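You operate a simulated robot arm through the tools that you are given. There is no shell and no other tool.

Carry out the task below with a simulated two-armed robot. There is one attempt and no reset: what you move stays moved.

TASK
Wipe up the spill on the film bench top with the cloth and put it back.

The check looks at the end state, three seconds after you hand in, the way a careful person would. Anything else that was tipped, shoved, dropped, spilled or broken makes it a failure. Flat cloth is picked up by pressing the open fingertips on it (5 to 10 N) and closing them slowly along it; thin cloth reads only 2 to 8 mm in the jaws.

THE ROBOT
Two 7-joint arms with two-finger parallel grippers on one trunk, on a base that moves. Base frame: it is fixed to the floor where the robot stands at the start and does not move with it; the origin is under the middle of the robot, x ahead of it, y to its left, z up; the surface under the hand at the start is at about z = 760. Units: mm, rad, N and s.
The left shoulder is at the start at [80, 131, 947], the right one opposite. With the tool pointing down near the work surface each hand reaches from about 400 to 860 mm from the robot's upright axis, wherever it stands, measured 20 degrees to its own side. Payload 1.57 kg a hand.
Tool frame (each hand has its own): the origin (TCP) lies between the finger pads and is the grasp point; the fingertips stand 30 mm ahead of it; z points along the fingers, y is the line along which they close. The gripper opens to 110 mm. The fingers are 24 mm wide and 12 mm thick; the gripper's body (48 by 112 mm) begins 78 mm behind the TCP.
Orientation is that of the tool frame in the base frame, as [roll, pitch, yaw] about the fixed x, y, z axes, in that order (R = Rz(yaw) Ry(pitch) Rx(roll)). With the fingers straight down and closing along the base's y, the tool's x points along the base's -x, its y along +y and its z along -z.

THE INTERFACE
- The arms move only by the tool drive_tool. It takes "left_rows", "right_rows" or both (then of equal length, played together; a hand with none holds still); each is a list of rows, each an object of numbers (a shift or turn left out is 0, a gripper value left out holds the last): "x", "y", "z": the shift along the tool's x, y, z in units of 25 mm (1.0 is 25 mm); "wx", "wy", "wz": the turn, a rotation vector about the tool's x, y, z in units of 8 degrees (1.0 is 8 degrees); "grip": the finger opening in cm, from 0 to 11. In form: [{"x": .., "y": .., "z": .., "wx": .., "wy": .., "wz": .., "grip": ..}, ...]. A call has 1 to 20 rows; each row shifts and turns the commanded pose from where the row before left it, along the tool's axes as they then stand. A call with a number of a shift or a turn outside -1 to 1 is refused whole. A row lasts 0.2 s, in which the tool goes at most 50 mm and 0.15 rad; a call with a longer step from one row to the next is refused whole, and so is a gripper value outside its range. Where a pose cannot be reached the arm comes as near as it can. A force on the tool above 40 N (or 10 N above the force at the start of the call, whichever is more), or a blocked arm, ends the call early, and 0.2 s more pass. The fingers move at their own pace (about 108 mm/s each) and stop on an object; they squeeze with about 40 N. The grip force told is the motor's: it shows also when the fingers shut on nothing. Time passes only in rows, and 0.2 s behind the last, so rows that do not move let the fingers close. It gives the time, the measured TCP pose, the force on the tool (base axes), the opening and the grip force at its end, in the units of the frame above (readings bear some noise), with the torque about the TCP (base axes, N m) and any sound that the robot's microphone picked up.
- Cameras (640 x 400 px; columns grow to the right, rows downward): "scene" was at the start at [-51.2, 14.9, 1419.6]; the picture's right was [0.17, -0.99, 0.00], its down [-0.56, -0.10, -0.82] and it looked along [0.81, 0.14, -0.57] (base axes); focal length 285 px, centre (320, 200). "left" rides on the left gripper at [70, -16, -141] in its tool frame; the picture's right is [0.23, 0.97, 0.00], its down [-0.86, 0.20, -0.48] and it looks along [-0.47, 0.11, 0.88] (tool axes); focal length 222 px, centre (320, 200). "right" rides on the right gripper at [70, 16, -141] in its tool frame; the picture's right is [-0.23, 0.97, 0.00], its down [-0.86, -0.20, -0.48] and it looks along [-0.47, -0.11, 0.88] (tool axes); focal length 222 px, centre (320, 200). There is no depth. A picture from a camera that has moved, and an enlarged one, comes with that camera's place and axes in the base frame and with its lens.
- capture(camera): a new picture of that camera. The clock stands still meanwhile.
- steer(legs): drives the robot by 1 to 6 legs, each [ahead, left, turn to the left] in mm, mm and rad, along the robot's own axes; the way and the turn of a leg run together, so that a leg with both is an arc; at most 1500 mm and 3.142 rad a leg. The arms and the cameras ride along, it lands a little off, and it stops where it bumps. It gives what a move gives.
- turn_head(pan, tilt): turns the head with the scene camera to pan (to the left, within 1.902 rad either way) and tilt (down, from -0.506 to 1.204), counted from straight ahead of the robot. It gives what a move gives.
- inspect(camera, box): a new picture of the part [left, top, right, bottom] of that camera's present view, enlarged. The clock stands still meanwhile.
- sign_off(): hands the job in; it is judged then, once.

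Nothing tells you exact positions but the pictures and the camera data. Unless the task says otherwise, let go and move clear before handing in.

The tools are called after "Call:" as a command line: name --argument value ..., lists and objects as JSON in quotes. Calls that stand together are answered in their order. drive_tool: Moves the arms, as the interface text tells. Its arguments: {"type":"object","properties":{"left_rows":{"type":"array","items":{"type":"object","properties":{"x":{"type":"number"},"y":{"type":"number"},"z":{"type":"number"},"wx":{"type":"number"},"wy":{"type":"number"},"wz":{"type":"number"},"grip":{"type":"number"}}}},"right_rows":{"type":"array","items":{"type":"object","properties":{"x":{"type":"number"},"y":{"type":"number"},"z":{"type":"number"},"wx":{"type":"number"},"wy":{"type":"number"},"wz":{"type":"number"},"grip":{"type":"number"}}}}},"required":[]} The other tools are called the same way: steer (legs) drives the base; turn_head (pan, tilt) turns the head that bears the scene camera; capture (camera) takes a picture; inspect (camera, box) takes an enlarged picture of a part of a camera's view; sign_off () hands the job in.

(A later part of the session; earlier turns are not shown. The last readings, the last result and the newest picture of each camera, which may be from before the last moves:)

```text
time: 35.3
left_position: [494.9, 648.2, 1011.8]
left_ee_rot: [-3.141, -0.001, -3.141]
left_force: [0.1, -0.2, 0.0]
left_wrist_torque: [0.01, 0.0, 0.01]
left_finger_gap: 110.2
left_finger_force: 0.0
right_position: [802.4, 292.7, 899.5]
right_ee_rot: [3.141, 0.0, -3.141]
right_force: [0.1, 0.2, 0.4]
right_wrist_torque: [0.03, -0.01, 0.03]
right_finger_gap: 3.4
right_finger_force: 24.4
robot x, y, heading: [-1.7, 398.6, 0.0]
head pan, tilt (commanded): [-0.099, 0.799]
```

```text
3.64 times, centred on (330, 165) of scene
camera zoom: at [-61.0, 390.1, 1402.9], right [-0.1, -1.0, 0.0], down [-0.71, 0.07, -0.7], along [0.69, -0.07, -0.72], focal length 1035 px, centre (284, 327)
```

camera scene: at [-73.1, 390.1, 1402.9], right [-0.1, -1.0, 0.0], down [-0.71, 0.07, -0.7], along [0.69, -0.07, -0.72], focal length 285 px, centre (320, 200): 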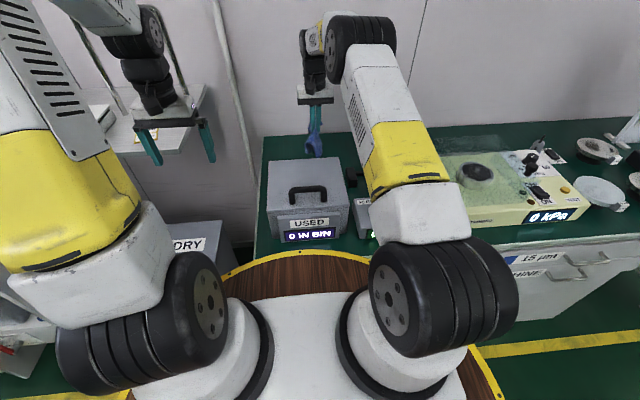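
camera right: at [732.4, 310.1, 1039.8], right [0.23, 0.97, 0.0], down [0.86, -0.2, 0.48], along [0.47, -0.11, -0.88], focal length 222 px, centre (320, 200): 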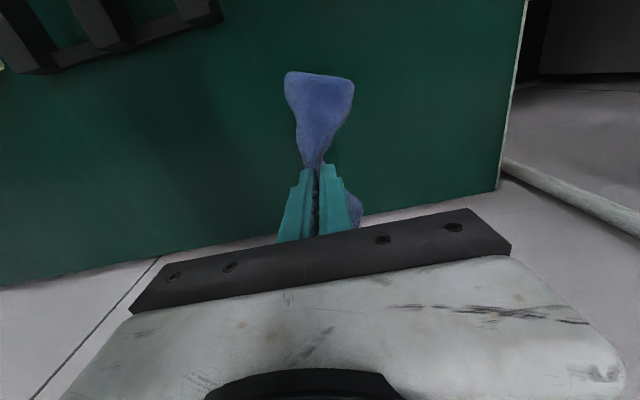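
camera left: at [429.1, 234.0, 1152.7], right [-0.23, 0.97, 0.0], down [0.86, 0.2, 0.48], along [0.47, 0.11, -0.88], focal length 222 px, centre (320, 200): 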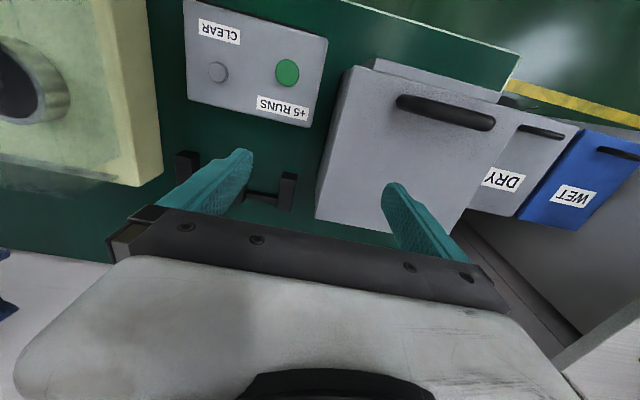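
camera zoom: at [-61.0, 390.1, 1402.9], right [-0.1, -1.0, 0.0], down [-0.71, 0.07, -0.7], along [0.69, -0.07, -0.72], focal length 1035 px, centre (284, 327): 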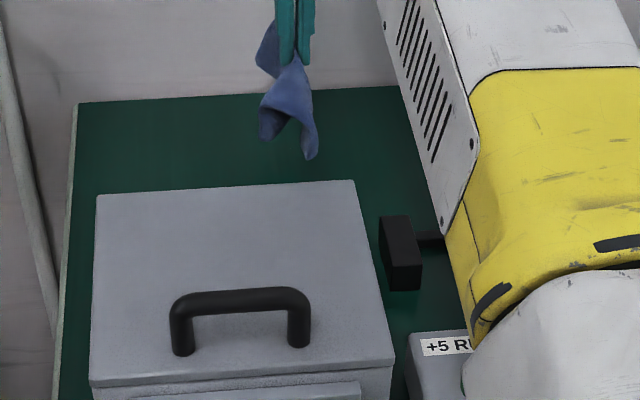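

The puddle's no longer obvious; let me zoom in with the wrist camera to check for residue.

Call:
inspect --camera "right" --box '[300, 20, 460, 180]'

Call:
inspect --camera "right" --box '[200, 0, 500, 200]'

Call:
inspect --camera "scene" --box '[270, 130, 350, 170]'

```text
2.50 times, centred on (380, 100) of right
camera zoom: at [732.4, 310.1, 1039.8], right [0.23, 0.97, 0.0], down [0.86, -0.2, 0.48], along [0.47, -0.11, -0.88], focal length 555 px, centre (170, 450)
```

zoom: 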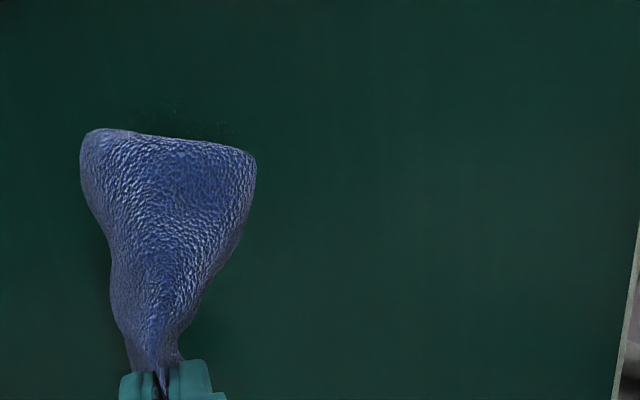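

```text
2.00 times, centred on (350, 100) of right
camera zoom: at [732.4, 310.1, 1039.8], right [0.23, 0.97, 0.0], down [0.86, -0.2, 0.48], along [0.47, -0.11, -0.88], focal length 444 px, centre (260, 400)
```

zoom: 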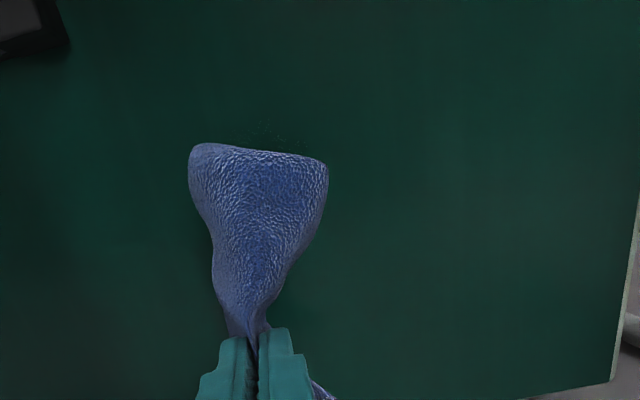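

```text
8.00 times, centred on (310, 150) of scene
camera zoom: at [-61.0, 390.1, 1402.9], right [-0.1, -1.0, 0.0], down [-0.71, 0.07, -0.7], along [0.69, -0.07, -0.72], focal length 2277 px, centre (400, 600)
```

zoom: 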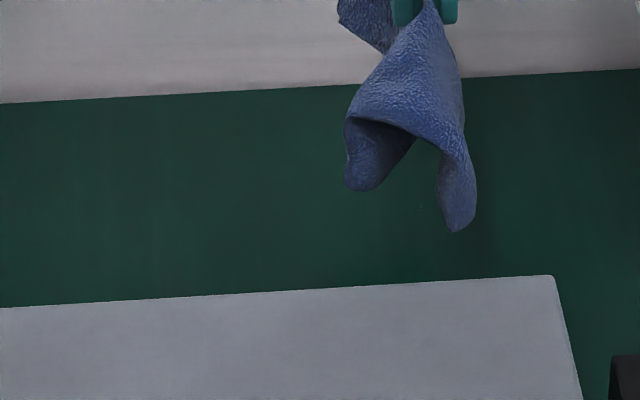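

Most of the puddle is gone but there's faint speckle near (725–735, 320), and the cloth hides part. Moving the hand aside to view the whole area.

Call:
drive_tool --right_rows '[{"y": -0.7}, {"y": -0.9}, {"y": -0.9}, {"y": -0.9}, {"y": -0.6}, {}]'

Call:
inspect --camera "right" --box '[340, 20, 540, 180]'

Call:
inspect --camera "right" --box '[380, 40, 480, 110]'

Call:
inspect --camera "scene" --box '[270, 130, 350, 170]'

```text
time: 36.7
left_position: [495.9, 649.9, 1012.6]
left_ee_rot: [-3.141, 0.001, -3.14]
left_force: [-0.4, -0.6, 0.2]
left_wrist_torque: [0.0, -0.01, 0.02]
left_finger_gap: 110.2
left_finger_force: 0.1
right_position: [803.1, 193.2, 898.7]
right_ee_rot: [3.142, 0.0, 3.141]
right_force: [-0.6, -0.1, 0.2]
right_wrist_torque: [-0.01, -0.01, 0.04]
right_finger_gap: 3.5
right_finger_force: 24.7
robot x, y, heading: [-1.4, 397.4, 0.0]
head pan, tilt (commanded): [-0.099, 0.799]
```

```text
2.50 times, centred on (440, 100) of right
camera zoom: at [732.2, 209.9, 1039.8], right [0.23, 0.97, 0.0], down [0.86, -0.2, 0.48], along [0.47, -0.11, -0.88], focal length 555 px, centre (20, 450)
```

zoom: 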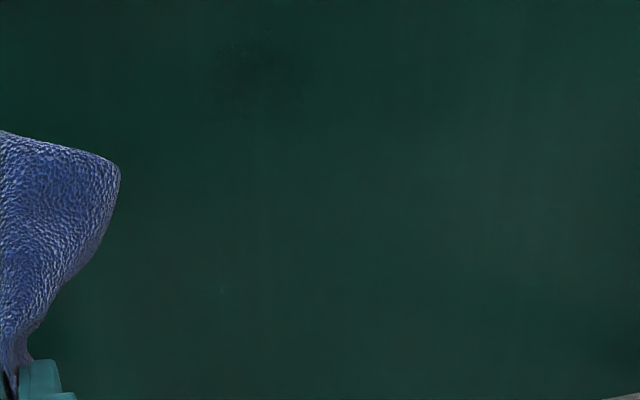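

```text
5.71 times, centred on (430, 75) of right
camera zoom: at [732.2, 209.9, 1039.8], right [0.23, 0.97, 0.0], down [0.86, -0.2, 0.48], along [0.47, -0.11, -0.88], focal length 1269 px, centre (-309, 914)
```

zoom: 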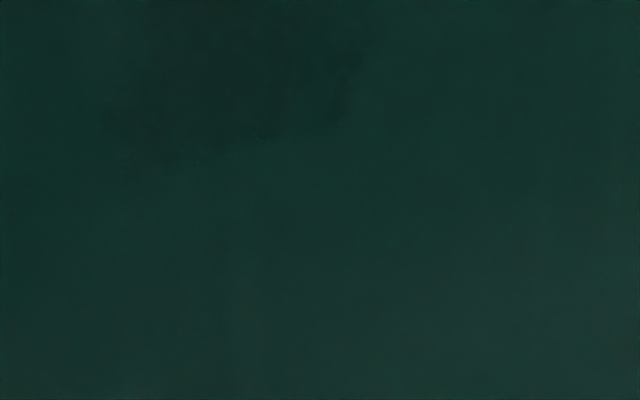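

```text
8.00 times, centred on (310, 150) of scene
camera zoom: at [-61.0, 390.1, 1402.9], right [-0.1, -1.0, 0.0], down [-0.71, 0.07, -0.7], along [0.69, -0.07, -0.72], focal length 2277 px, centre (400, 600)
```

zoom: 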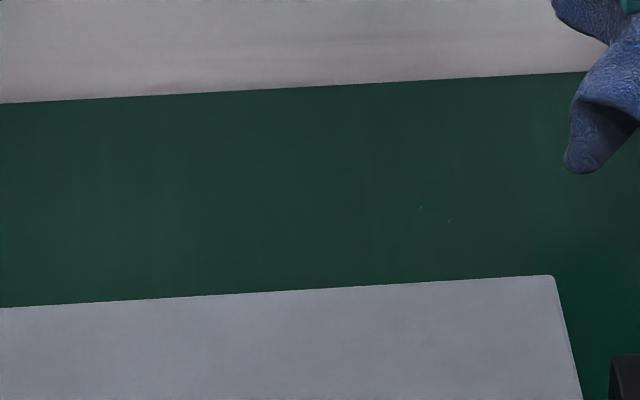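

Some traces remain: a dark patch near (730, 313) and tiny specks near (800–810, 280–292). I'll lower the cloth again at the puddle's centre and do a full set of overlapping strokes.

Call:
drive_tool --right_rows '[{"y": 0.8, "x": 0.2}, {"y": 0.9, "x": 0.3}, {"y": 0.9, "x": 0.3}, {"y": 0.9, "x": 0.3}, {"y": 0.9, "x": 0.3}, {"y": 0.68}, {"z": 0.8}, {"z": 0.9}, {"z": 0.8}, {"z": 0.7}, {"z": 0.5}, {"z": 0.3}, {"z": 0.1}, {}]'

```text
time: 39.7
left_position: [495.0, 649.2, 1012.4]
left_ee_rot: [-3.142, 0.001, 3.14]
left_force: [-0.1, -0.5, -0.5]
left_wrist_torque: [0.01, 0.01, 0.0]
left_finger_gap: 110.0
left_finger_force: 0.1
right_position: [767.8, 321.2, 797.1]
right_ee_rot: [-3.141, 0.0, -3.14]
right_force: [-0.5, 0.2, 1.6]
right_wrist_torque: [0.01, -0.01, -0.01]
right_finger_gap: 3.4
right_finger_force: 24.4
robot x, y, heading: [-0.2, 398.3, -0.005]
head pan, tilt (commanded): [-0.099, 0.799]
```

Call:
drive_tool --right_rows '[{"z": 0.1}, {"z": 0.06}, {}]'

```text
time: 40.5
left_position: [495.8, 648.8, 1013.0]
left_ee_rot: [-3.142, 0.0, -3.141]
left_force: [0.2, 0.0, 0.4]
left_wrist_torque: [0.05, 0.0, 0.01]
left_finger_gap: 110.0
left_finger_force: 0.1
right_position: [768.3, 320.5, 793.9]
right_ee_rot: [-3.141, 0.002, -3.14]
right_force: [-3.0, 0.7, 15.9]
right_wrist_torque: [-0.02, 0.08, 0.0]
right_finger_gap: 3.6
right_finger_force: 23.8
robot x, y, heading: [-4.1, 399.9, -0.002]
head pan, tilt (commanded): [-0.099, 0.799]
```

Pressing firmly at about 16 N; I'll ease slightly and run the strokes from the left side rightward.

Call:
drive_tool --right_rows '[{"x": 0.61, "y": 0.45, "z": -0.03}, {"x": 0.61, "y": 0.45}, {"x": 0.62, "y": 0.46}, {"x": -0.88}, {"x": -0.88}, {"x": -0.88}, {"x": -0.88}, {"y": -0.52}, {"x": 0.88}, {"x": 0.88}, {"x": 0.88}, {"x": 0.88}, {"y": -0.52}, {"x": -0.88}, {"x": -0.88}, {"x": -0.88}, {"x": -0.88}, {}]'

```text
time: 44.3
left_position: [494.9, 649.5, 1013.0]
left_ee_rot: [-3.141, -0.001, -3.141]
left_force: [0.3, -0.5, -0.6]
left_wrist_torque: [0.04, -0.02, 0.02]
left_finger_gap: 109.9
left_finger_force: 0.1
right_position: [809.4, 328.5, 794.3]
right_ee_rot: [-3.141, 0.0, -3.141]
right_force: [-1.7, -0.5, 6.1]
right_wrist_torque: [-0.03, 0.05, -0.01]
right_finger_gap: 3.1
right_finger_force: 24.4
robot x, y, heading: [-3.0, 398.1, 0.001]
head pan, tilt (commanded): [-0.099, 0.799]
```

Three strokes done with 6 N press and the cloth still held. Continuing with the remaining strokes to the right side.

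Call:
drive_tool --right_rows '[{"y": -0.52, "z": 0.02}, {"x": 0.88}, {"x": 0.88}, {"x": 0.88}, {"x": 0.88}, {"y": -0.52}, {"x": -0.88}, {"x": -0.88}, {"x": -0.88}, {"x": -0.88}, {"y": -0.52}, {"x": 0.88}, {"x": 0.88}, {"x": 0.88}, {"x": 0.88}, {}]'

Call:
drive_tool --right_rows '[{"y": -0.52}, {"x": -0.88}, {"x": -0.88}, {"x": -0.88}, {"x": -0.88}, {}]'

```text
time: 47.7
left_position: [494.7, 648.9, 1011.9]
left_ee_rot: [-3.141, 0.0, 3.141]
left_force: [-0.5, -0.9, -0.5]
left_wrist_torque: [-0.03, -0.03, -0.01]
left_finger_gap: 109.8
left_finger_force: 0.0
right_position: [722.2, 288.2, 792.4]
right_ee_rot: [3.141, 0.005, -3.142]
right_force: [8.0, -0.5, 24.8]
right_wrist_torque: [-0.05, -0.28, 0.02]
right_finger_gap: 3.3
right_finger_force: 23.8
robot x, y, heading: [-1.5, 400.4, 0.001]
head pan, tilt (commanded): [-0.099, 0.799]
```

```text
time: 49.1
left_position: [494.6, 648.8, 1012.9]
left_ee_rot: [3.139, 0.001, 3.141]
left_force: [-0.1, -0.8, -0.1]
left_wrist_torque: [0.01, 0.03, -0.03]
left_finger_gap: 109.9
left_finger_force: 0.0
right_position: [810.1, 277.6, 793.4]
right_ee_rot: [3.141, 0.003, -3.141]
right_force: [-5.5, -1.8, 18.6]
right_wrist_torque: [-0.09, 0.09, -0.04]
right_finger_gap: 3.1
right_finger_force: 24.3
robot x, y, heading: [-6.2, 399.1, -0.002]
head pan, tilt (commanded): [-0.099, 0.799]
```

Strokes finished over x 722–810, y 278–354. Lifting and moving aside to inspect.

Call:
drive_tool --right_rows '[{"z": -0.5}, {"z": -0.9}, {"z": -0.9}, {"z": -0.9}, {"z": -0.9, "y": -0.4}, {"z": -0.4, "y": -0.8}, {"y": -0.9}, {"y": -0.9}, {"x": 0.4}, {}]'

Call:
inspect --camera "right" --box '[340, 20, 540, 180]'

Call:
inspect --camera "scene" --box '[270, 130, 350, 170]'

Call:
capture --camera "scene"

Call:
capture --camera "right"

```text
time: 51.3
left_position: [494.8, 648.8, 1012.1]
left_ee_rot: [-3.141, 0.001, -3.141]
left_force: [-0.3, 0.6, -0.1]
left_wrist_torque: [-0.01, -0.03, 0.02]
left_finger_gap: 109.8
left_finger_force: 0.1
right_position: [799.7, 202.6, 904.7]
right_ee_rot: [3.14, 0.0, 3.141]
right_force: [0.5, -0.5, 0.2]
right_wrist_torque: [-0.01, 0.01, 0.01]
right_finger_gap: 3.2
right_finger_force: 24.7
robot x, y, heading: [-3.0, 395.4, -0.0]
head pan, tilt (commanded): [-0.099, 0.799]
```

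```text
2.50 times, centred on (440, 100) of right
camera zoom: at [729.5, 218.2, 1046.1], right [0.23, 0.97, 0.0], down [0.86, -0.2, 0.48], along [0.47, -0.11, -0.88], focal length 555 px, centre (20, 450)
```

zoom: 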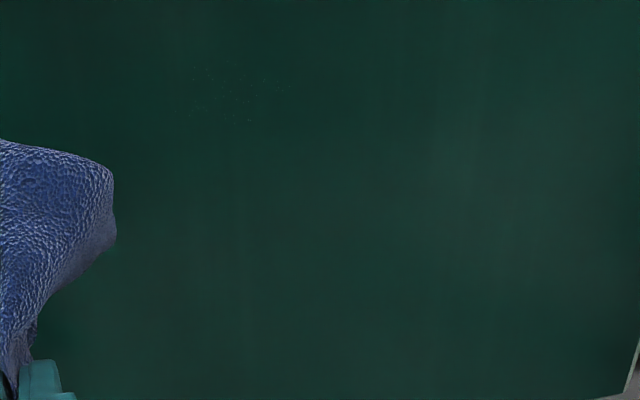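

```text
8.00 times, centred on (310, 150) of scene
camera zoom: at [-61.0, 390.1, 1402.9], right [-0.1, -1.0, 0.0], down [-0.71, 0.07, -0.7], along [0.69, -0.07, -0.72], focal length 2277 px, centre (400, 600)
```

zoom: 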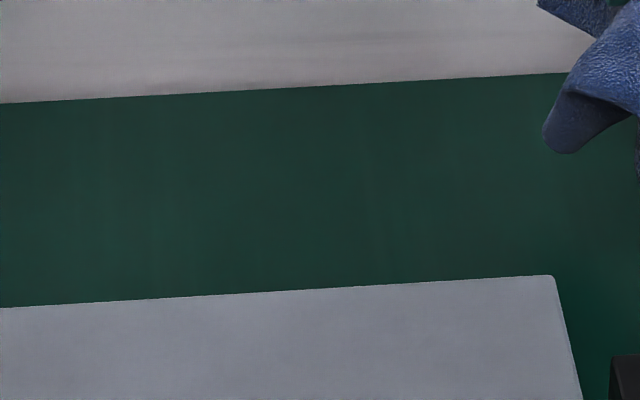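

```text
taken
camera scene: at [-61.0, 390.1, 1402.9], right [-0.1, -1.0, 0.0], down [-0.71, 0.07, -0.7], along [0.69, -0.07, -0.72], focal length 285 px, centre (320, 200)
```

scene: 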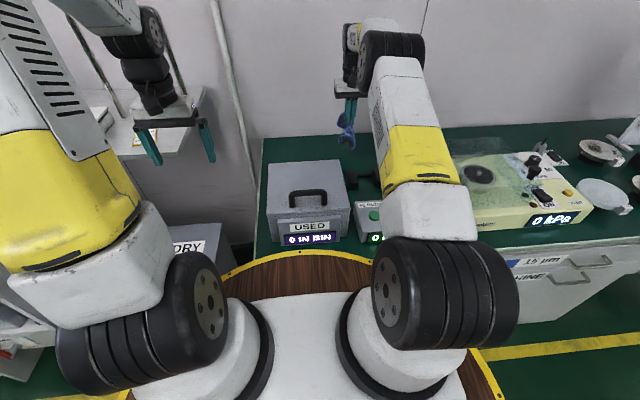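

```text
taken
camera right: at [729.5, 218.2, 1046.1], right [0.23, 0.97, 0.0], down [0.86, -0.2, 0.48], along [0.47, -0.11, -0.88], focal length 222 px, centre (320, 200)
```

right: 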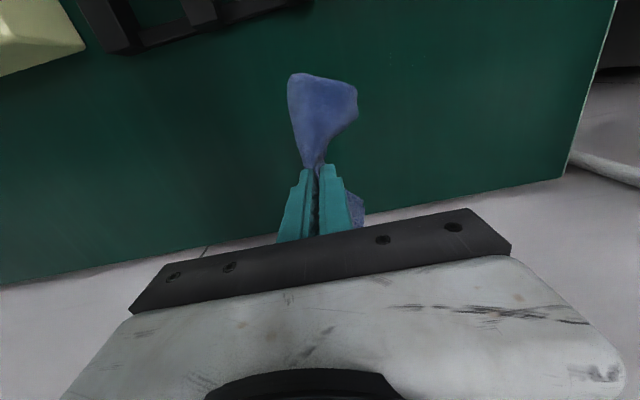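

The scene view is clean, but the wrist view still shows very faint specks near (732, 315). Zooming in there.

Call:
inspect --camera "right" --box '[390, 30, 470, 80]'

Call:
inspect --camera "right" --box '[380, 70, 480, 150]'

```text
8.00 times, centred on (430, 55) of right
camera zoom: at [729.5, 218.2, 1046.1], right [0.23, 0.97, 0.0], down [0.86, -0.2, 0.48], along [0.47, -0.11, -0.88], focal length 1777 px, centre (-560, 1360)
```

zoom: 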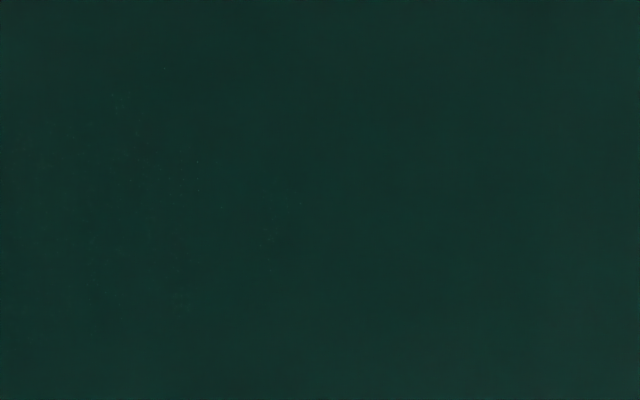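

```text
5.00 times, centred on (430, 110) of right
camera zoom: at [729.5, 218.2, 1046.1], right [0.23, 0.97, 0.0], down [0.86, -0.2, 0.48], along [0.47, -0.11, -0.88], focal length 1111 px, centre (-230, 650)
```

zoom: 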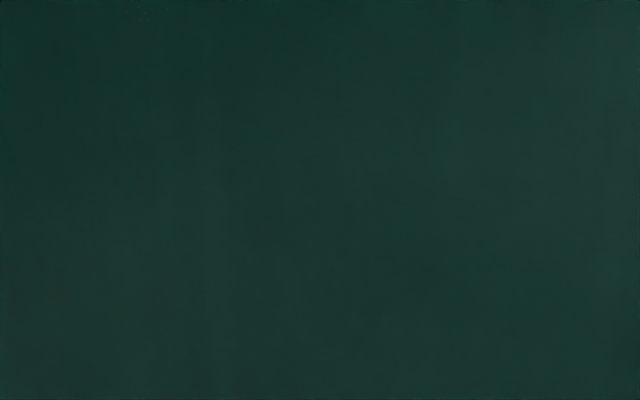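

Only trace specks remain around the puddle's near end. I'll make another pass there with cross-strokes along y, from x 705 to 765.

Call:
drive_tool --right_rows '[{"y": 0.8, "x": 0.5}, {"y": 0.9, "x": 0.5}, {"y": 0.9, "x": 0.5}, {"y": 0.9, "x": 0.5}, {"y": 0.9, "x": 0.6}, {"z": 0.8}, {"z": 0.9}, {"z": 0.9}, {"z": 0.8}, {"z": 0.5}, {"z": 0.3}, {"z": 0.1}, {}]'

Call:
drive_tool --right_rows '[{"z": 0.06}, {"z": 0.06}, {}]'

```text
time: 54.1
left_position: [494.5, 648.5, 1012.7]
left_ee_rot: [-3.14, -0.001, 3.141]
left_force: [-0.4, -0.2, 0.2]
left_wrist_torque: [0.01, 0.02, -0.02]
left_finger_gap: 110.1
left_finger_force: 0.1
right_position: [734.7, 310.8, 797.5]
right_ee_rot: [-3.141, -0.001, -3.14]
right_force: [0.3, 0.0, 0.7]
right_wrist_torque: [0.03, -0.01, 0.04]
right_finger_gap: 3.3
right_finger_force: 23.9
robot x, y, heading: [-3.7, 396.4, 0.004]
head pan, tilt (commanded): [-0.099, 0.799]
```

```text
time: 54.9
left_position: [495.2, 648.6, 1013.4]
left_ee_rot: [3.142, 0.0, 3.14]
left_force: [0.9, 0.0, 0.6]
left_wrist_torque: [0.0, -0.02, -0.01]
left_finger_gap: 110.1
left_finger_force: 0.2
right_position: [734.9, 312.3, 795.4]
right_ee_rot: [-3.141, -0.002, 3.14]
right_force: [-1.2, 0.0, 4.1]
right_wrist_torque: [-0.03, -0.01, -0.01]
right_finger_gap: 3.5
right_finger_force: 24.3
robot x, y, heading: [-4.5, 397.4, -0.002]
head pan, tilt (commanded): [-0.099, 0.799]
```

Call:
drive_tool --right_rows '[{"x": 0.6, "y": 0.76, "z": 0.05}, {"x": 0.6, "y": 0.76}, {"y": -0.93}, {"y": -0.93}, {"y": -0.93}, {"x": -0.46}, {"y": 0.93}, {"y": 0.93}, {"y": 0.93}, {"x": -0.46}, {"y": -0.93}, {"y": -0.93}, {"y": -0.93}, {"x": -0.46}, {"y": 0.93}, {"y": 0.93}, {"y": 0.93}, {}]'

Call:
drive_tool --right_rows '[{"x": -0.46}, {"y": -0.93}, {"y": -0.93}, {"y": -0.93}, {"x": -0.46}, {"y": 0.93}, {"y": 0.93}, {"y": 0.93}, {"x": -0.46}, {"y": -0.93}, {"y": -0.93}, {"y": -0.93}, {}]'

```text
time: 58.7
left_position: [495.7, 649.0, 1012.1]
left_ee_rot: [-3.141, 0.0, -3.141]
left_force: [-0.5, -0.6, -0.1]
left_wrist_torque: [0.01, 0.01, -0.05]
left_finger_gap: 109.9
left_finger_force: 0.1
right_position: [739.2, 351.8, 794.7]
right_ee_rot: [-3.141, 0.0, -3.141]
right_force: [0.4, -0.4, 0.9]
right_wrist_torque: [0.02, -0.02, 0.02]
right_finger_gap: 3.4
right_finger_force: 24.8
robot x, y, heading: [-0.6, 399.6, -0.002]
head pan, tilt (commanded): [-0.099, 0.799]
```

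```text
time: 61.5
left_position: [495.4, 649.3, 1012.5]
left_ee_rot: [-3.141, 0.002, 3.141]
left_force: [0.1, 0.8, 0.3]
left_wrist_torque: [0.01, 0.0, 0.01]
left_finger_gap: 109.8
left_finger_force: 0.1
right_position: [773.2, 278.4, 795.2]
right_ee_rot: [3.141, 0.0, -3.141]
right_force: [-0.4, -0.2, 1.0]
right_wrist_torque: [0.01, -0.01, 0.03]
right_finger_gap: 3.1
right_finger_force: 23.9
robot x, y, heading: [-3.2, 401.2, -0.001]
head pan, tilt (commanded): [-0.099, 0.799]
```

The press was light on those strokes, so I'll press about 2 mm deeper and sweep back over the same area.

Call:
drive_tool --right_rows '[{"z": 0.06}, {"z": 0.04}, {}]'

```text
time: 62.3
left_position: [496.3, 648.7, 1012.0]
left_ee_rot: [3.141, 0.0, -3.141]
left_force: [0.2, 0.4, 0.7]
left_wrist_torque: [0.03, 0.0, -0.03]
left_finger_gap: 109.9
left_finger_force: 0.1
right_position: [773.6, 278.9, 793.2]
right_ee_rot: [3.141, 0.001, -3.142]
right_force: [-5.9, -2.1, 21.4]
right_wrist_torque: [-0.13, 0.15, -0.01]
right_finger_gap: 3.1
right_finger_force: 24.3
robot x, y, heading: [-4.7, 399.2, -0.003]
head pan, tilt (commanded): [-0.099, 0.799]
```

Call:
drive_tool --right_rows '[{"y": 0.93, "z": -0.02}, {"y": 0.93}, {"y": 0.93}, {"x": 0.46}, {"y": -0.93}, {"y": -0.93}, {"y": -0.93}, {"x": 0.46}, {"y": 0.93}, {"y": 0.93}, {"y": 0.93}, {"x": 0.46}, {"y": -0.93}, {"y": -0.93}, {"y": -0.93}, {}]'

Call:
drive_tool --right_rows '[{"x": 0.46}, {"y": 0.93}, {"y": 0.93}, {"y": 0.93}, {"x": 0.46}, {"y": -0.93}, {"y": -0.93}, {"y": -0.93}, {"x": 0.46}, {"y": 0.93}, {"y": 0.93}, {"y": 0.93}, {}]'

```text
time: 65.7
left_position: [495.1, 648.6, 1011.8]
left_ee_rot: [-3.141, -0.001, 3.141]
left_force: [-0.2, -0.1, -0.1]
left_wrist_torque: [0.03, 0.0, -0.02]
left_finger_gap: 110.2
left_finger_force: 0.0
right_position: [738.6, 280.2, 792.9]
right_ee_rot: [3.14, 0.003, 3.141]
right_force: [0.7, 11.6, 36.0]
right_wrist_torque: [0.29, -0.03, 0.01]
right_finger_gap: 3.3
right_finger_force: 24.5
robot x, y, heading: [-1.1, 399.8, -0.004]
head pan, tilt (commanded): [-0.099, 0.799]
```

```text
time: 68.5
left_position: [494.7, 649.0, 1013.1]
left_ee_rot: [-3.141, -0.002, -3.141]
left_force: [-0.6, 0.5, 0.3]
left_wrist_torque: [0.02, -0.02, -0.01]
left_finger_gap: 109.7
left_finger_force: 0.1
right_position: [706.9, 349.1, 794.3]
right_ee_rot: [-3.142, 0.001, 3.14]
right_force: [-1.5, -10.5, 31.3]
right_wrist_torque: [-0.38, 0.03, -0.01]
right_finger_gap: 3.5
right_finger_force: 24.8
robot x, y, heading: [-3.6, 401.2, -0.0]
head pan, tilt (commanded): [-0.099, 0.799]
```

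Those strokes had strong contact (30+ N). Lifting and moving aside to inspect again.

Call:
drive_tool --right_rows '[{"z": -0.5}, {"z": -0.9}, {"z": -0.9}, {"z": -0.9}, {"z": -0.9, "y": -0.6, "x": -0.5}, {"z": -0.4, "y": -0.9, "x": -0.8}, {"y": -0.9, "x": -0.8}, {"y": -0.9, "x": -0.8}, {"y": -0.9, "x": -0.5}, {"y": -0.9}, {"y": -0.5}, {}]'

Call:
capture --camera "right"

Call:
inspect --camera "right" --box '[340, 20, 540, 180]'

Call:
inspect --camera "right" --box '[390, 30, 470, 80]'

Call:
inspect --camera "scene" --box '[260, 120, 350, 170]'

```text
time: 71.1
left_position: [496.3, 648.3, 1012.4]
left_ee_rot: [-3.141, 0.001, 3.14]
left_force: [-0.5, 0.4, -0.4]
left_wrist_torque: [0.0, -0.01, -0.02]
left_finger_gap: 110.0
left_finger_force: 0.0
right_position: [789.2, 210.7, 905.2]
right_ee_rot: [3.141, 0.0, -3.141]
right_force: [-1.2, 0.3, -0.5]
right_wrist_torque: [0.0, -0.02, 0.02]
right_finger_gap: 3.4
right_finger_force: 24.2
robot x, y, heading: [-4.3, 393.9, -0.001]
head pan, tilt (commanded): [-0.099, 0.799]
```

```text
taken
camera right: at [720.3, 226.9, 1044.8], right [0.23, 0.97, 0.0], down [0.86, -0.2, 0.48], along [0.47, -0.11, -0.88], focal length 222 px, centre (320, 200)
```

right: 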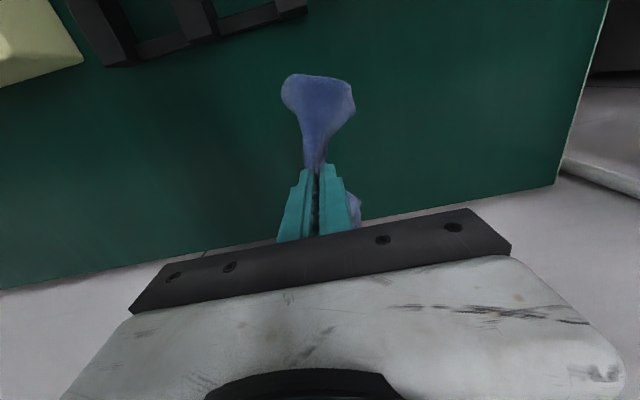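

```text
2.50 times, centred on (440, 100) of right
camera zoom: at [720.3, 226.9, 1044.8], right [0.23, 0.97, 0.0], down [0.86, -0.2, 0.48], along [0.47, -0.11, -0.88], focal length 555 px, centre (20, 450)
```

zoom: 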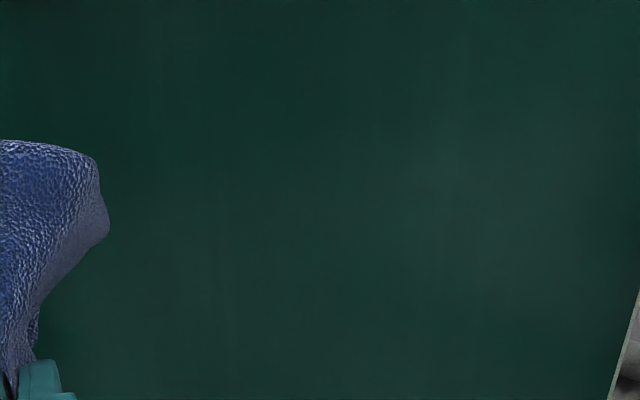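

```text
8.00 times, centred on (430, 55) of right
camera zoom: at [720.3, 226.9, 1044.8], right [0.23, 0.97, 0.0], down [0.86, -0.2, 0.48], along [0.47, -0.11, -0.88], focal length 1777 px, centre (-560, 1360)
```

zoom: 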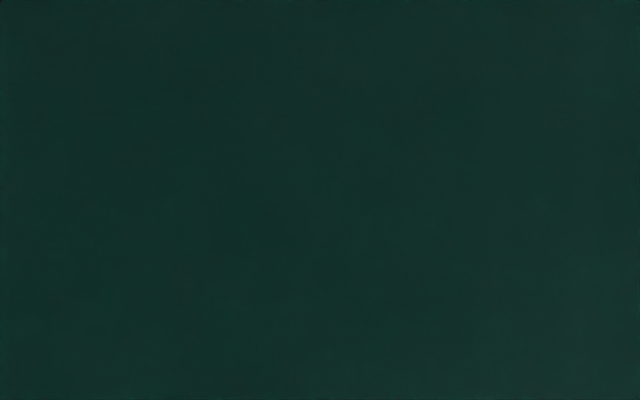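

```text
7.11 times, centred on (305, 145) of scene
camera zoom: at [-61.0, 390.1, 1402.9], right [-0.1, -1.0, 0.0], down [-0.71, 0.07, -0.7], along [0.69, -0.07, -0.72], focal length 2024 px, centre (427, 591)
```

zoom: 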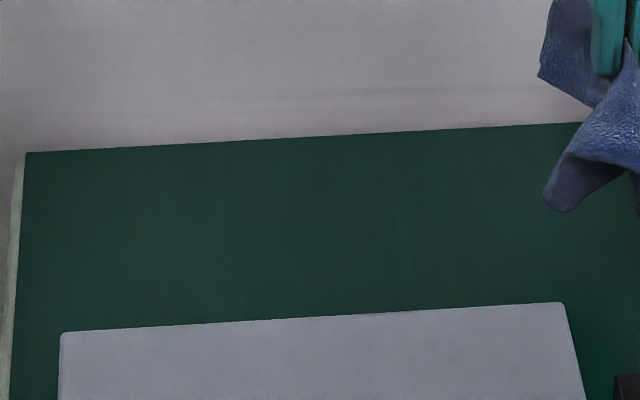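

The bench is clean now in both views. I'll raise the cloth to travel height, back off a little, and drive back right to the start.

Call:
drive_tool --right_rows '[{"z": -0.8}, {"z": -0.8}, {"z": -0.8}, {"z": -0.8}, {"z": -0.8}, {}]'

Call:
steer --legs '[[-12, 0, 0], [0, -400, 0], [12, 0, 0]]'

Call:
capture --camera "scene"

Call:
capture --camera "right"

Call:
capture --camera "left"

```text
time: 72.5
left_position: [495.8, 649.0, 1012.3]
left_ee_rot: [-3.141, -0.001, -3.141]
left_force: [-1.0, 0.6, 0.2]
left_wrist_torque: [0.02, -0.04, -0.01]
left_finger_gap: 109.9
left_finger_force: 0.2
right_position: [790.9, 211.6, 1003.8]
right_ee_rot: [3.14, 0.001, 3.141]
right_force: [0.1, -0.4, -0.5]
right_wrist_torque: [-0.01, -0.01, 0.04]
right_finger_gap: 3.2
right_finger_force: 24.5
robot x, y, heading: [-3.2, 398.2, -0.001]
head pan, tilt (commanded): [-0.099, 0.799]
```

```text
time: 75.7
left_position: [497.0, 246.9, 1012.5]
left_ee_rot: [-3.141, 0.001, 3.136]
left_force: [1.1, 0.5, 0.5]
left_wrist_torque: [0.01, -0.05, -0.01]
left_finger_gap: 110.1
left_finger_force: 0.1
right_position: [789.8, -192.6, 1003.0]
right_ee_rot: [3.141, -0.001, 3.136]
right_force: [0.5, 0.3, -0.7]
right_wrist_torque: [-0.03, 0.01, -0.01]
right_finger_gap: 3.6
right_finger_force: 24.0
robot x, y, heading: [-2.9, -0.2, -0.003]
head pan, tilt (commanded): [-0.099, 0.799]
```

```text
taken
camera scene: at [-61.6, -8.0, 1402.9], right [-0.1, -0.99, 0.0], down [-0.71, 0.07, -0.7], along [0.69, -0.07, -0.72], focal length 285 px, centre (320, 200)
```

scene: 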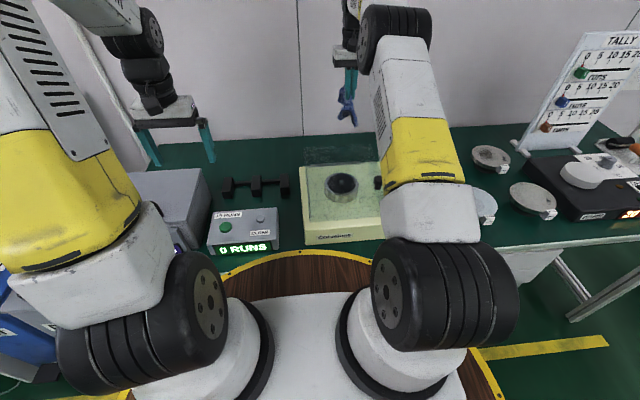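

```text
taken
camera right: at [719.2, -175.2, 1144.8], right [0.23, 0.97, 0.0], down [0.85, -0.2, 0.48], along [0.47, -0.11, -0.88], focal length 222 px, centre (320, 200)
```

right: 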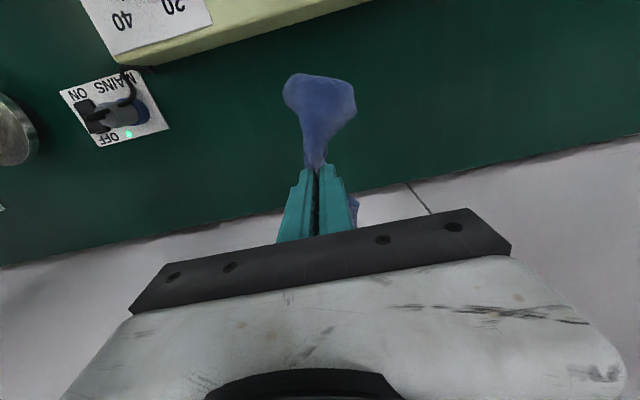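

```text
taken
camera left: at [426.6, 232.0, 1152.7], right [-0.22, 0.97, 0.0], down [0.86, 0.2, 0.48], along [0.47, 0.11, -0.88], focal length 222 px, centre (320, 200)
```

left: 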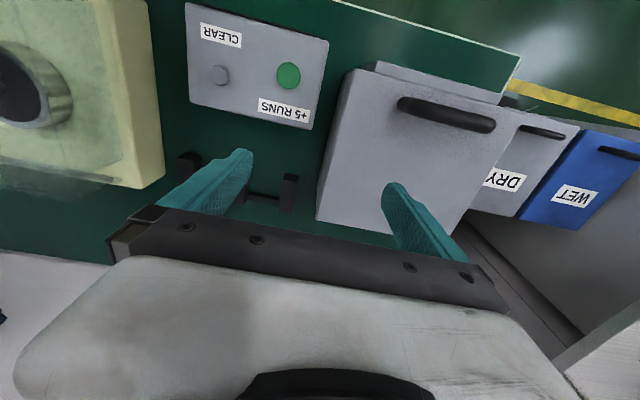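

Back at the start with the cloth held; the original spot's centre is (783, −178). I'll align there and lower the cloth.

Call:
drive_tool --right_rows '[{"x": 0.27, "y": 0.6}, {"z": 0.8}, {"z": 0.9}, {"z": 0.9}, {"z": 0.9}, {"z": 0.9}, {"z": 0.9}, {"z": 0.9}, {"z": 0.8}, {"z": 0.6}, {"z": 0.4}, {}]'

Call:
capture --camera "right"

```text
time: 78.3
left_position: [496.8, 248.1, 1012.2]
left_ee_rot: [-3.141, 0.001, 3.136]
left_force: [-0.2, -0.5, -0.1]
left_wrist_torque: [0.0, -0.01, 0.0]
left_finger_gap: 110.0
left_finger_force: 0.1
right_position: [783.4, -177.1, 802.3]
right_ee_rot: [-3.141, -0.001, 3.137]
right_force: [0.0, 0.3, 0.6]
right_wrist_torque: [-0.03, 0.01, 0.01]
right_finger_gap: 3.6
right_finger_force: 24.6
robot x, y, heading: [-4.2, -0.8, -0.01]
head pan, tilt (commanded): [-0.099, 0.799]
```

```text
taken
camera right: at [712.2, -160.8, 943.5], right [0.23, 0.97, 0.0], down [0.85, -0.2, 0.48], along [0.47, -0.11, -0.88], focal length 222 px, centre (320, 200)
```

right: 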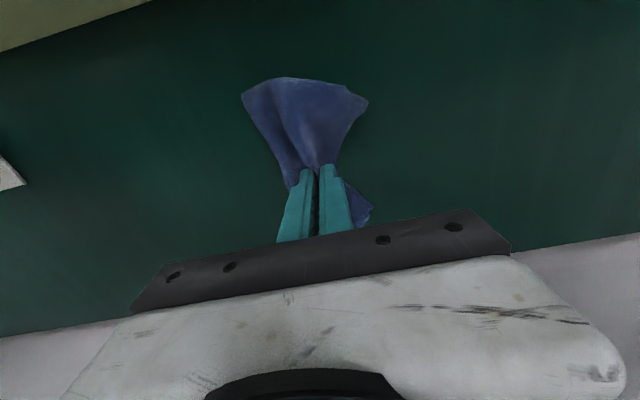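

The near part of the cloth is fanning out nicely on its old spot. Lowering the last few millimetres to light contact.

Call:
drive_tool --right_rows '[{"z": 0.12}, {"z": 0.1}, {"z": 0.08}, {}]'

```text
time: 79.3
left_position: [495.2, 248.2, 1012.0]
left_ee_rot: [-3.141, 0.0, 3.135]
left_force: [-0.4, -0.6, -0.5]
left_wrist_torque: [-0.02, 0.01, -0.01]
left_finger_gap: 110.2
left_finger_force: 0.1
right_position: [781.7, -177.8, 795.7]
right_ee_rot: [3.142, 0.0, 3.136]
right_force: [0.0, 1.0, 1.0]
right_wrist_torque: [-0.02, -0.01, 0.01]
right_finger_gap: 3.1
right_finger_force: 24.5
robot x, y, heading: [-4.7, -1.6, -0.007]
head pan, tilt (commanded): [-0.099, 0.799]
```

Call:
drive_tool --right_rows '[{"z": 0.06}, {"z": 0.04}, {}]'

```text
time: 80.1
left_position: [496.4, 248.1, 1012.9]
left_ee_rot: [3.141, 0.0, 3.136]
left_force: [-0.3, -0.2, 0.4]
left_wrist_torque: [-0.02, -0.03, -0.01]
left_finger_gap: 110.1
left_finger_force: 0.1
right_position: [783.2, -176.9, 794.3]
right_ee_rot: [-3.141, 0.001, 3.137]
right_force: [0.1, 0.6, 3.8]
right_wrist_torque: [-0.02, 0.02, 0.0]
right_finger_gap: 3.5
right_finger_force: 24.4
robot x, y, heading: [-4.6, -2.1, -0.003]
head pan, tilt (commanded): [-0.099, 0.799]
```

Light press of about 4 N. Opening the fingers slowly, so the bunched fold spreads back out.

Call:
drive_tool --right_rows '[{"grip": 0.4, "z": 0.03}, {"grip": 0.8}, {"grip": 1.2}, {"grip": 1.6}, {"grip": 2.0}, {"grip": 2.4}, {"grip": 2.8}, {"grip": 3.2}, {"grip": 3.6}, {"grip": 4.0}, {"grip": 4.4}, {"grip": 4.8}, {"grip": 5.2}, {}]'

Call:
capture --camera "right"

```text
time: 83.1
left_position: [496.0, 247.9, 1012.5]
left_ee_rot: [3.14, 0.001, 3.137]
left_force: [-0.2, -0.5, 0.4]
left_wrist_torque: [0.0, 0.01, -0.02]
left_finger_gap: 109.8
left_finger_force: 0.0
right_position: [781.9, -176.8, 792.9]
right_ee_rot: [-3.141, 0.0, 3.137]
right_force: [-0.2, 4.3, 10.7]
right_wrist_torque: [-0.18, -0.01, 0.01]
right_finger_gap: 48.6
right_finger_force: 0.1
robot x, y, heading: [-4.0, -1.5, 0.002]
head pan, tilt (commanded): [-0.099, 0.799]
```

```text
taken
camera right: at [712.2, -160.4, 934.1], right [0.23, 0.97, 0.0], down [0.85, -0.2, 0.48], along [0.47, -0.11, -0.88], focal length 222 px, centre (320, 200)
```

right: 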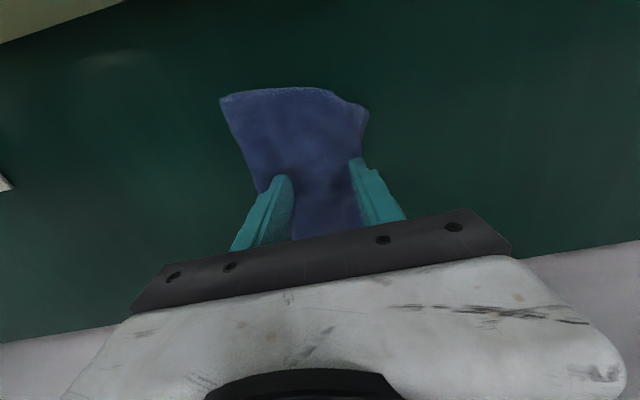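

The cloth spread back out well. Lifting the open fingers straight up, slowly.

Call:
drive_tool --right_rows '[{"z": -0.1}, {"z": -0.2}, {"z": -0.4}, {"z": -0.7}, {"z": -0.9}, {"z": -0.9}, {"z": -0.9}, {"z": -0.9}, {"z": -0.9}, {}]'

Call:
capture --camera "right"

Call:
inspect --camera "right" --box '[200, 20, 440, 220]'

```text
time: 85.3
left_position: [496.2, 248.5, 1011.2]
left_ee_rot: [3.141, -0.001, 3.136]
left_force: [-0.1, 0.3, -1.0]
left_wrist_torque: [-0.02, -0.02, -0.05]
left_finger_gap: 110.2
left_finger_force: 0.0
right_position: [781.9, -175.7, 940.6]
right_ee_rot: [-3.141, 0.001, 3.137]
right_force: [-0.3, 0.0, 0.4]
right_wrist_torque: [0.02, 0.0, 0.03]
right_finger_gap: 52.2
right_finger_force: 0.0
robot x, y, heading: [-7.3, -1.8, -0.009]
head pan, tilt (commanded): [-0.099, 0.799]
```

```text
taken
camera right: at [712.3, -160.1, 1081.5], right [0.23, 0.97, 0.0], down [0.85, -0.2, 0.48], along [0.47, -0.11, -0.88], focal length 222 px, centre (320, 200)
```

right: 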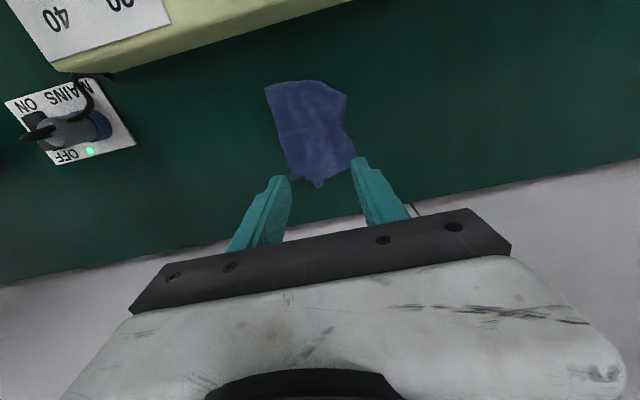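

```text
2.00 times, centred on (320, 120) of right
camera zoom: at [712.3, -160.1, 1081.5], right [0.23, 0.97, 0.0], down [0.85, -0.2, 0.48], along [0.47, -0.11, -0.88], focal length 444 px, centre (320, 360)
```

zoom: 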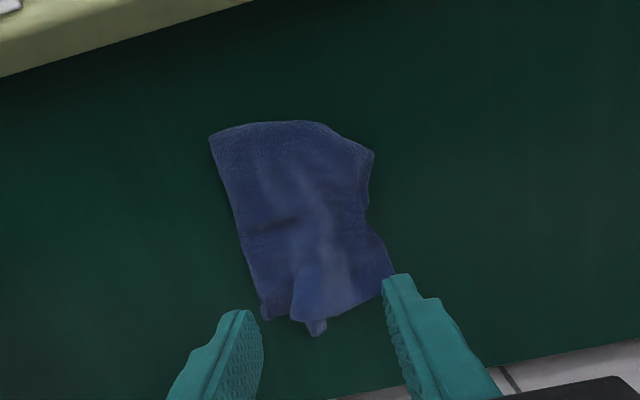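

The cloth lies nearly flat on its original spot, centred near (780, −182). I'll raise and retract the right hand to its starting pose, then check the whole bench.

Call:
drive_tool --right_rows '[{"z": -0.8}, {"z": -0.9}, {"z": -0.86}, {"x": 0.8}, {"x": 0.9}, {"x": 0.9}, {"x": 0.9}, {"x": 0.9}, {"x": 0.9}, {"x": 0.3, "y": -0.8}, {"grip": 11}, {}]'

Call:
turn_head --pan 0.173 --tilt 0.602

Call:
capture --camera "scene"

Call:
inspect --camera "scene" --box '[220, 180, 520, 370]'

Call:
capture --camera "right"

Call:
inspect --camera "right" --box '[460, 80, 640, 220]'

Call:
capture --camera "left"

```text
time: 87.9
left_position: [496.3, 248.9, 1012.3]
left_ee_rot: [-3.141, -0.001, 3.136]
left_force: [0.3, -0.5, 0.2]
left_wrist_torque: [0.01, -0.03, -0.04]
left_finger_gap: 110.3
left_finger_force: 0.0
right_position: [641.6, -196.6, 1005.1]
right_ee_rot: [3.141, 0.0, 3.138]
right_force: [-0.6, 0.3, -0.1]
right_wrist_torque: [0.02, 0.02, -0.03]
right_finger_gap: 109.8
right_finger_force: 0.1
robot x, y, heading: [-2.9, -2.4, -0.004]
head pan, tilt (commanded): [-0.099, 0.799]
```

```text
time: 88.7
left_position: [497.0, 248.3, 1011.3]
left_ee_rot: [3.141, 0.0, 3.138]
left_force: [-1.2, 0.2, -0.1]
left_wrist_torque: [0.01, 0.0, 0.0]
left_finger_gap: 109.8
left_finger_force: 0.0
right_position: [642.5, -195.7, 1005.3]
right_ee_rot: [-3.141, 0.0, 3.135]
right_force: [-1.9, 0.7, 0.6]
right_wrist_torque: [-0.02, -0.01, -0.03]
right_finger_gap: 110.0
right_finger_force: 0.1
robot x, y, heading: [-5.5, -0.6, -0.008]
head pan, tilt (commanded): [0.173, 0.602]
```

```text
taken
camera scene: at [-54.7, 15.1, 1419.5], right [0.17, -0.99, 0.0], down [-0.56, -0.09, -0.82], along [0.81, 0.14, -0.57], focal length 285 px, centre (320, 200)
```

scene: 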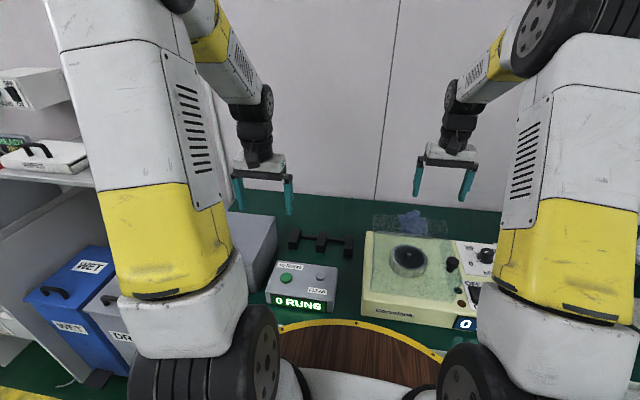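

```text
2.11 times, centred on (370, 275) of scene
camera zoom: at [-54.7, 15.1, 1419.5], right [0.17, -0.99, 0.0], down [-0.56, -0.09, -0.82], along [0.81, 0.14, -0.57], focal length 599 px, centre (215, 42)
```

zoom: 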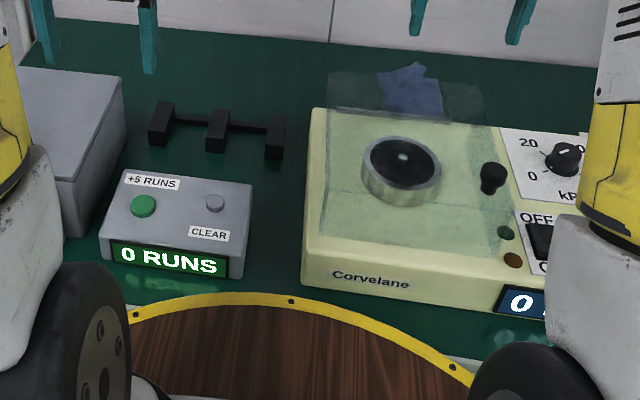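

```text
taken
camera right: at [572.2, -179.7, 1145.9], right [0.23, 0.97, 0.0], down [0.85, -0.2, 0.48], along [0.47, -0.11, -0.88], focal length 222 px, centre (320, 200)
```

right: 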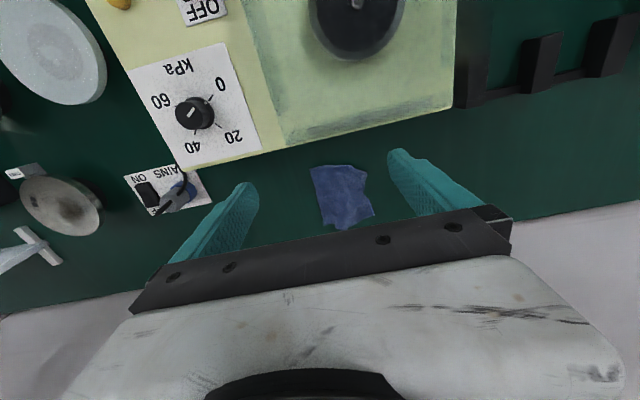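

```text
2.86 times, centred on (550, 150) of right
camera zoom: at [572.2, -179.7, 1145.9], right [0.23, 0.97, 0.0], down [0.85, -0.2, 0.48], along [0.47, -0.11, -0.88], focal length 635 px, centre (-337, 343)
```

zoom: 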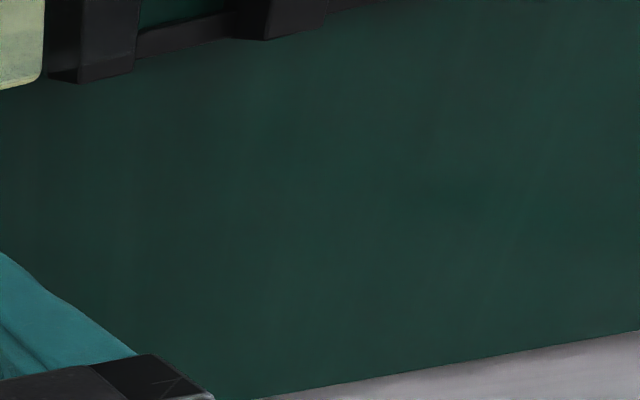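

```text
taken
camera left: at [426.6, 232.0, 1152.7], right [-0.22, 0.97, 0.0], down [0.86, 0.2, 0.48], along [0.47, 0.11, -0.88], focal length 222 px, centre (320, 200)
```

left: 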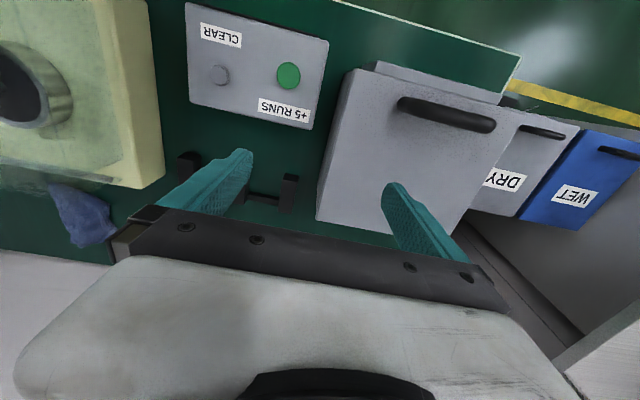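

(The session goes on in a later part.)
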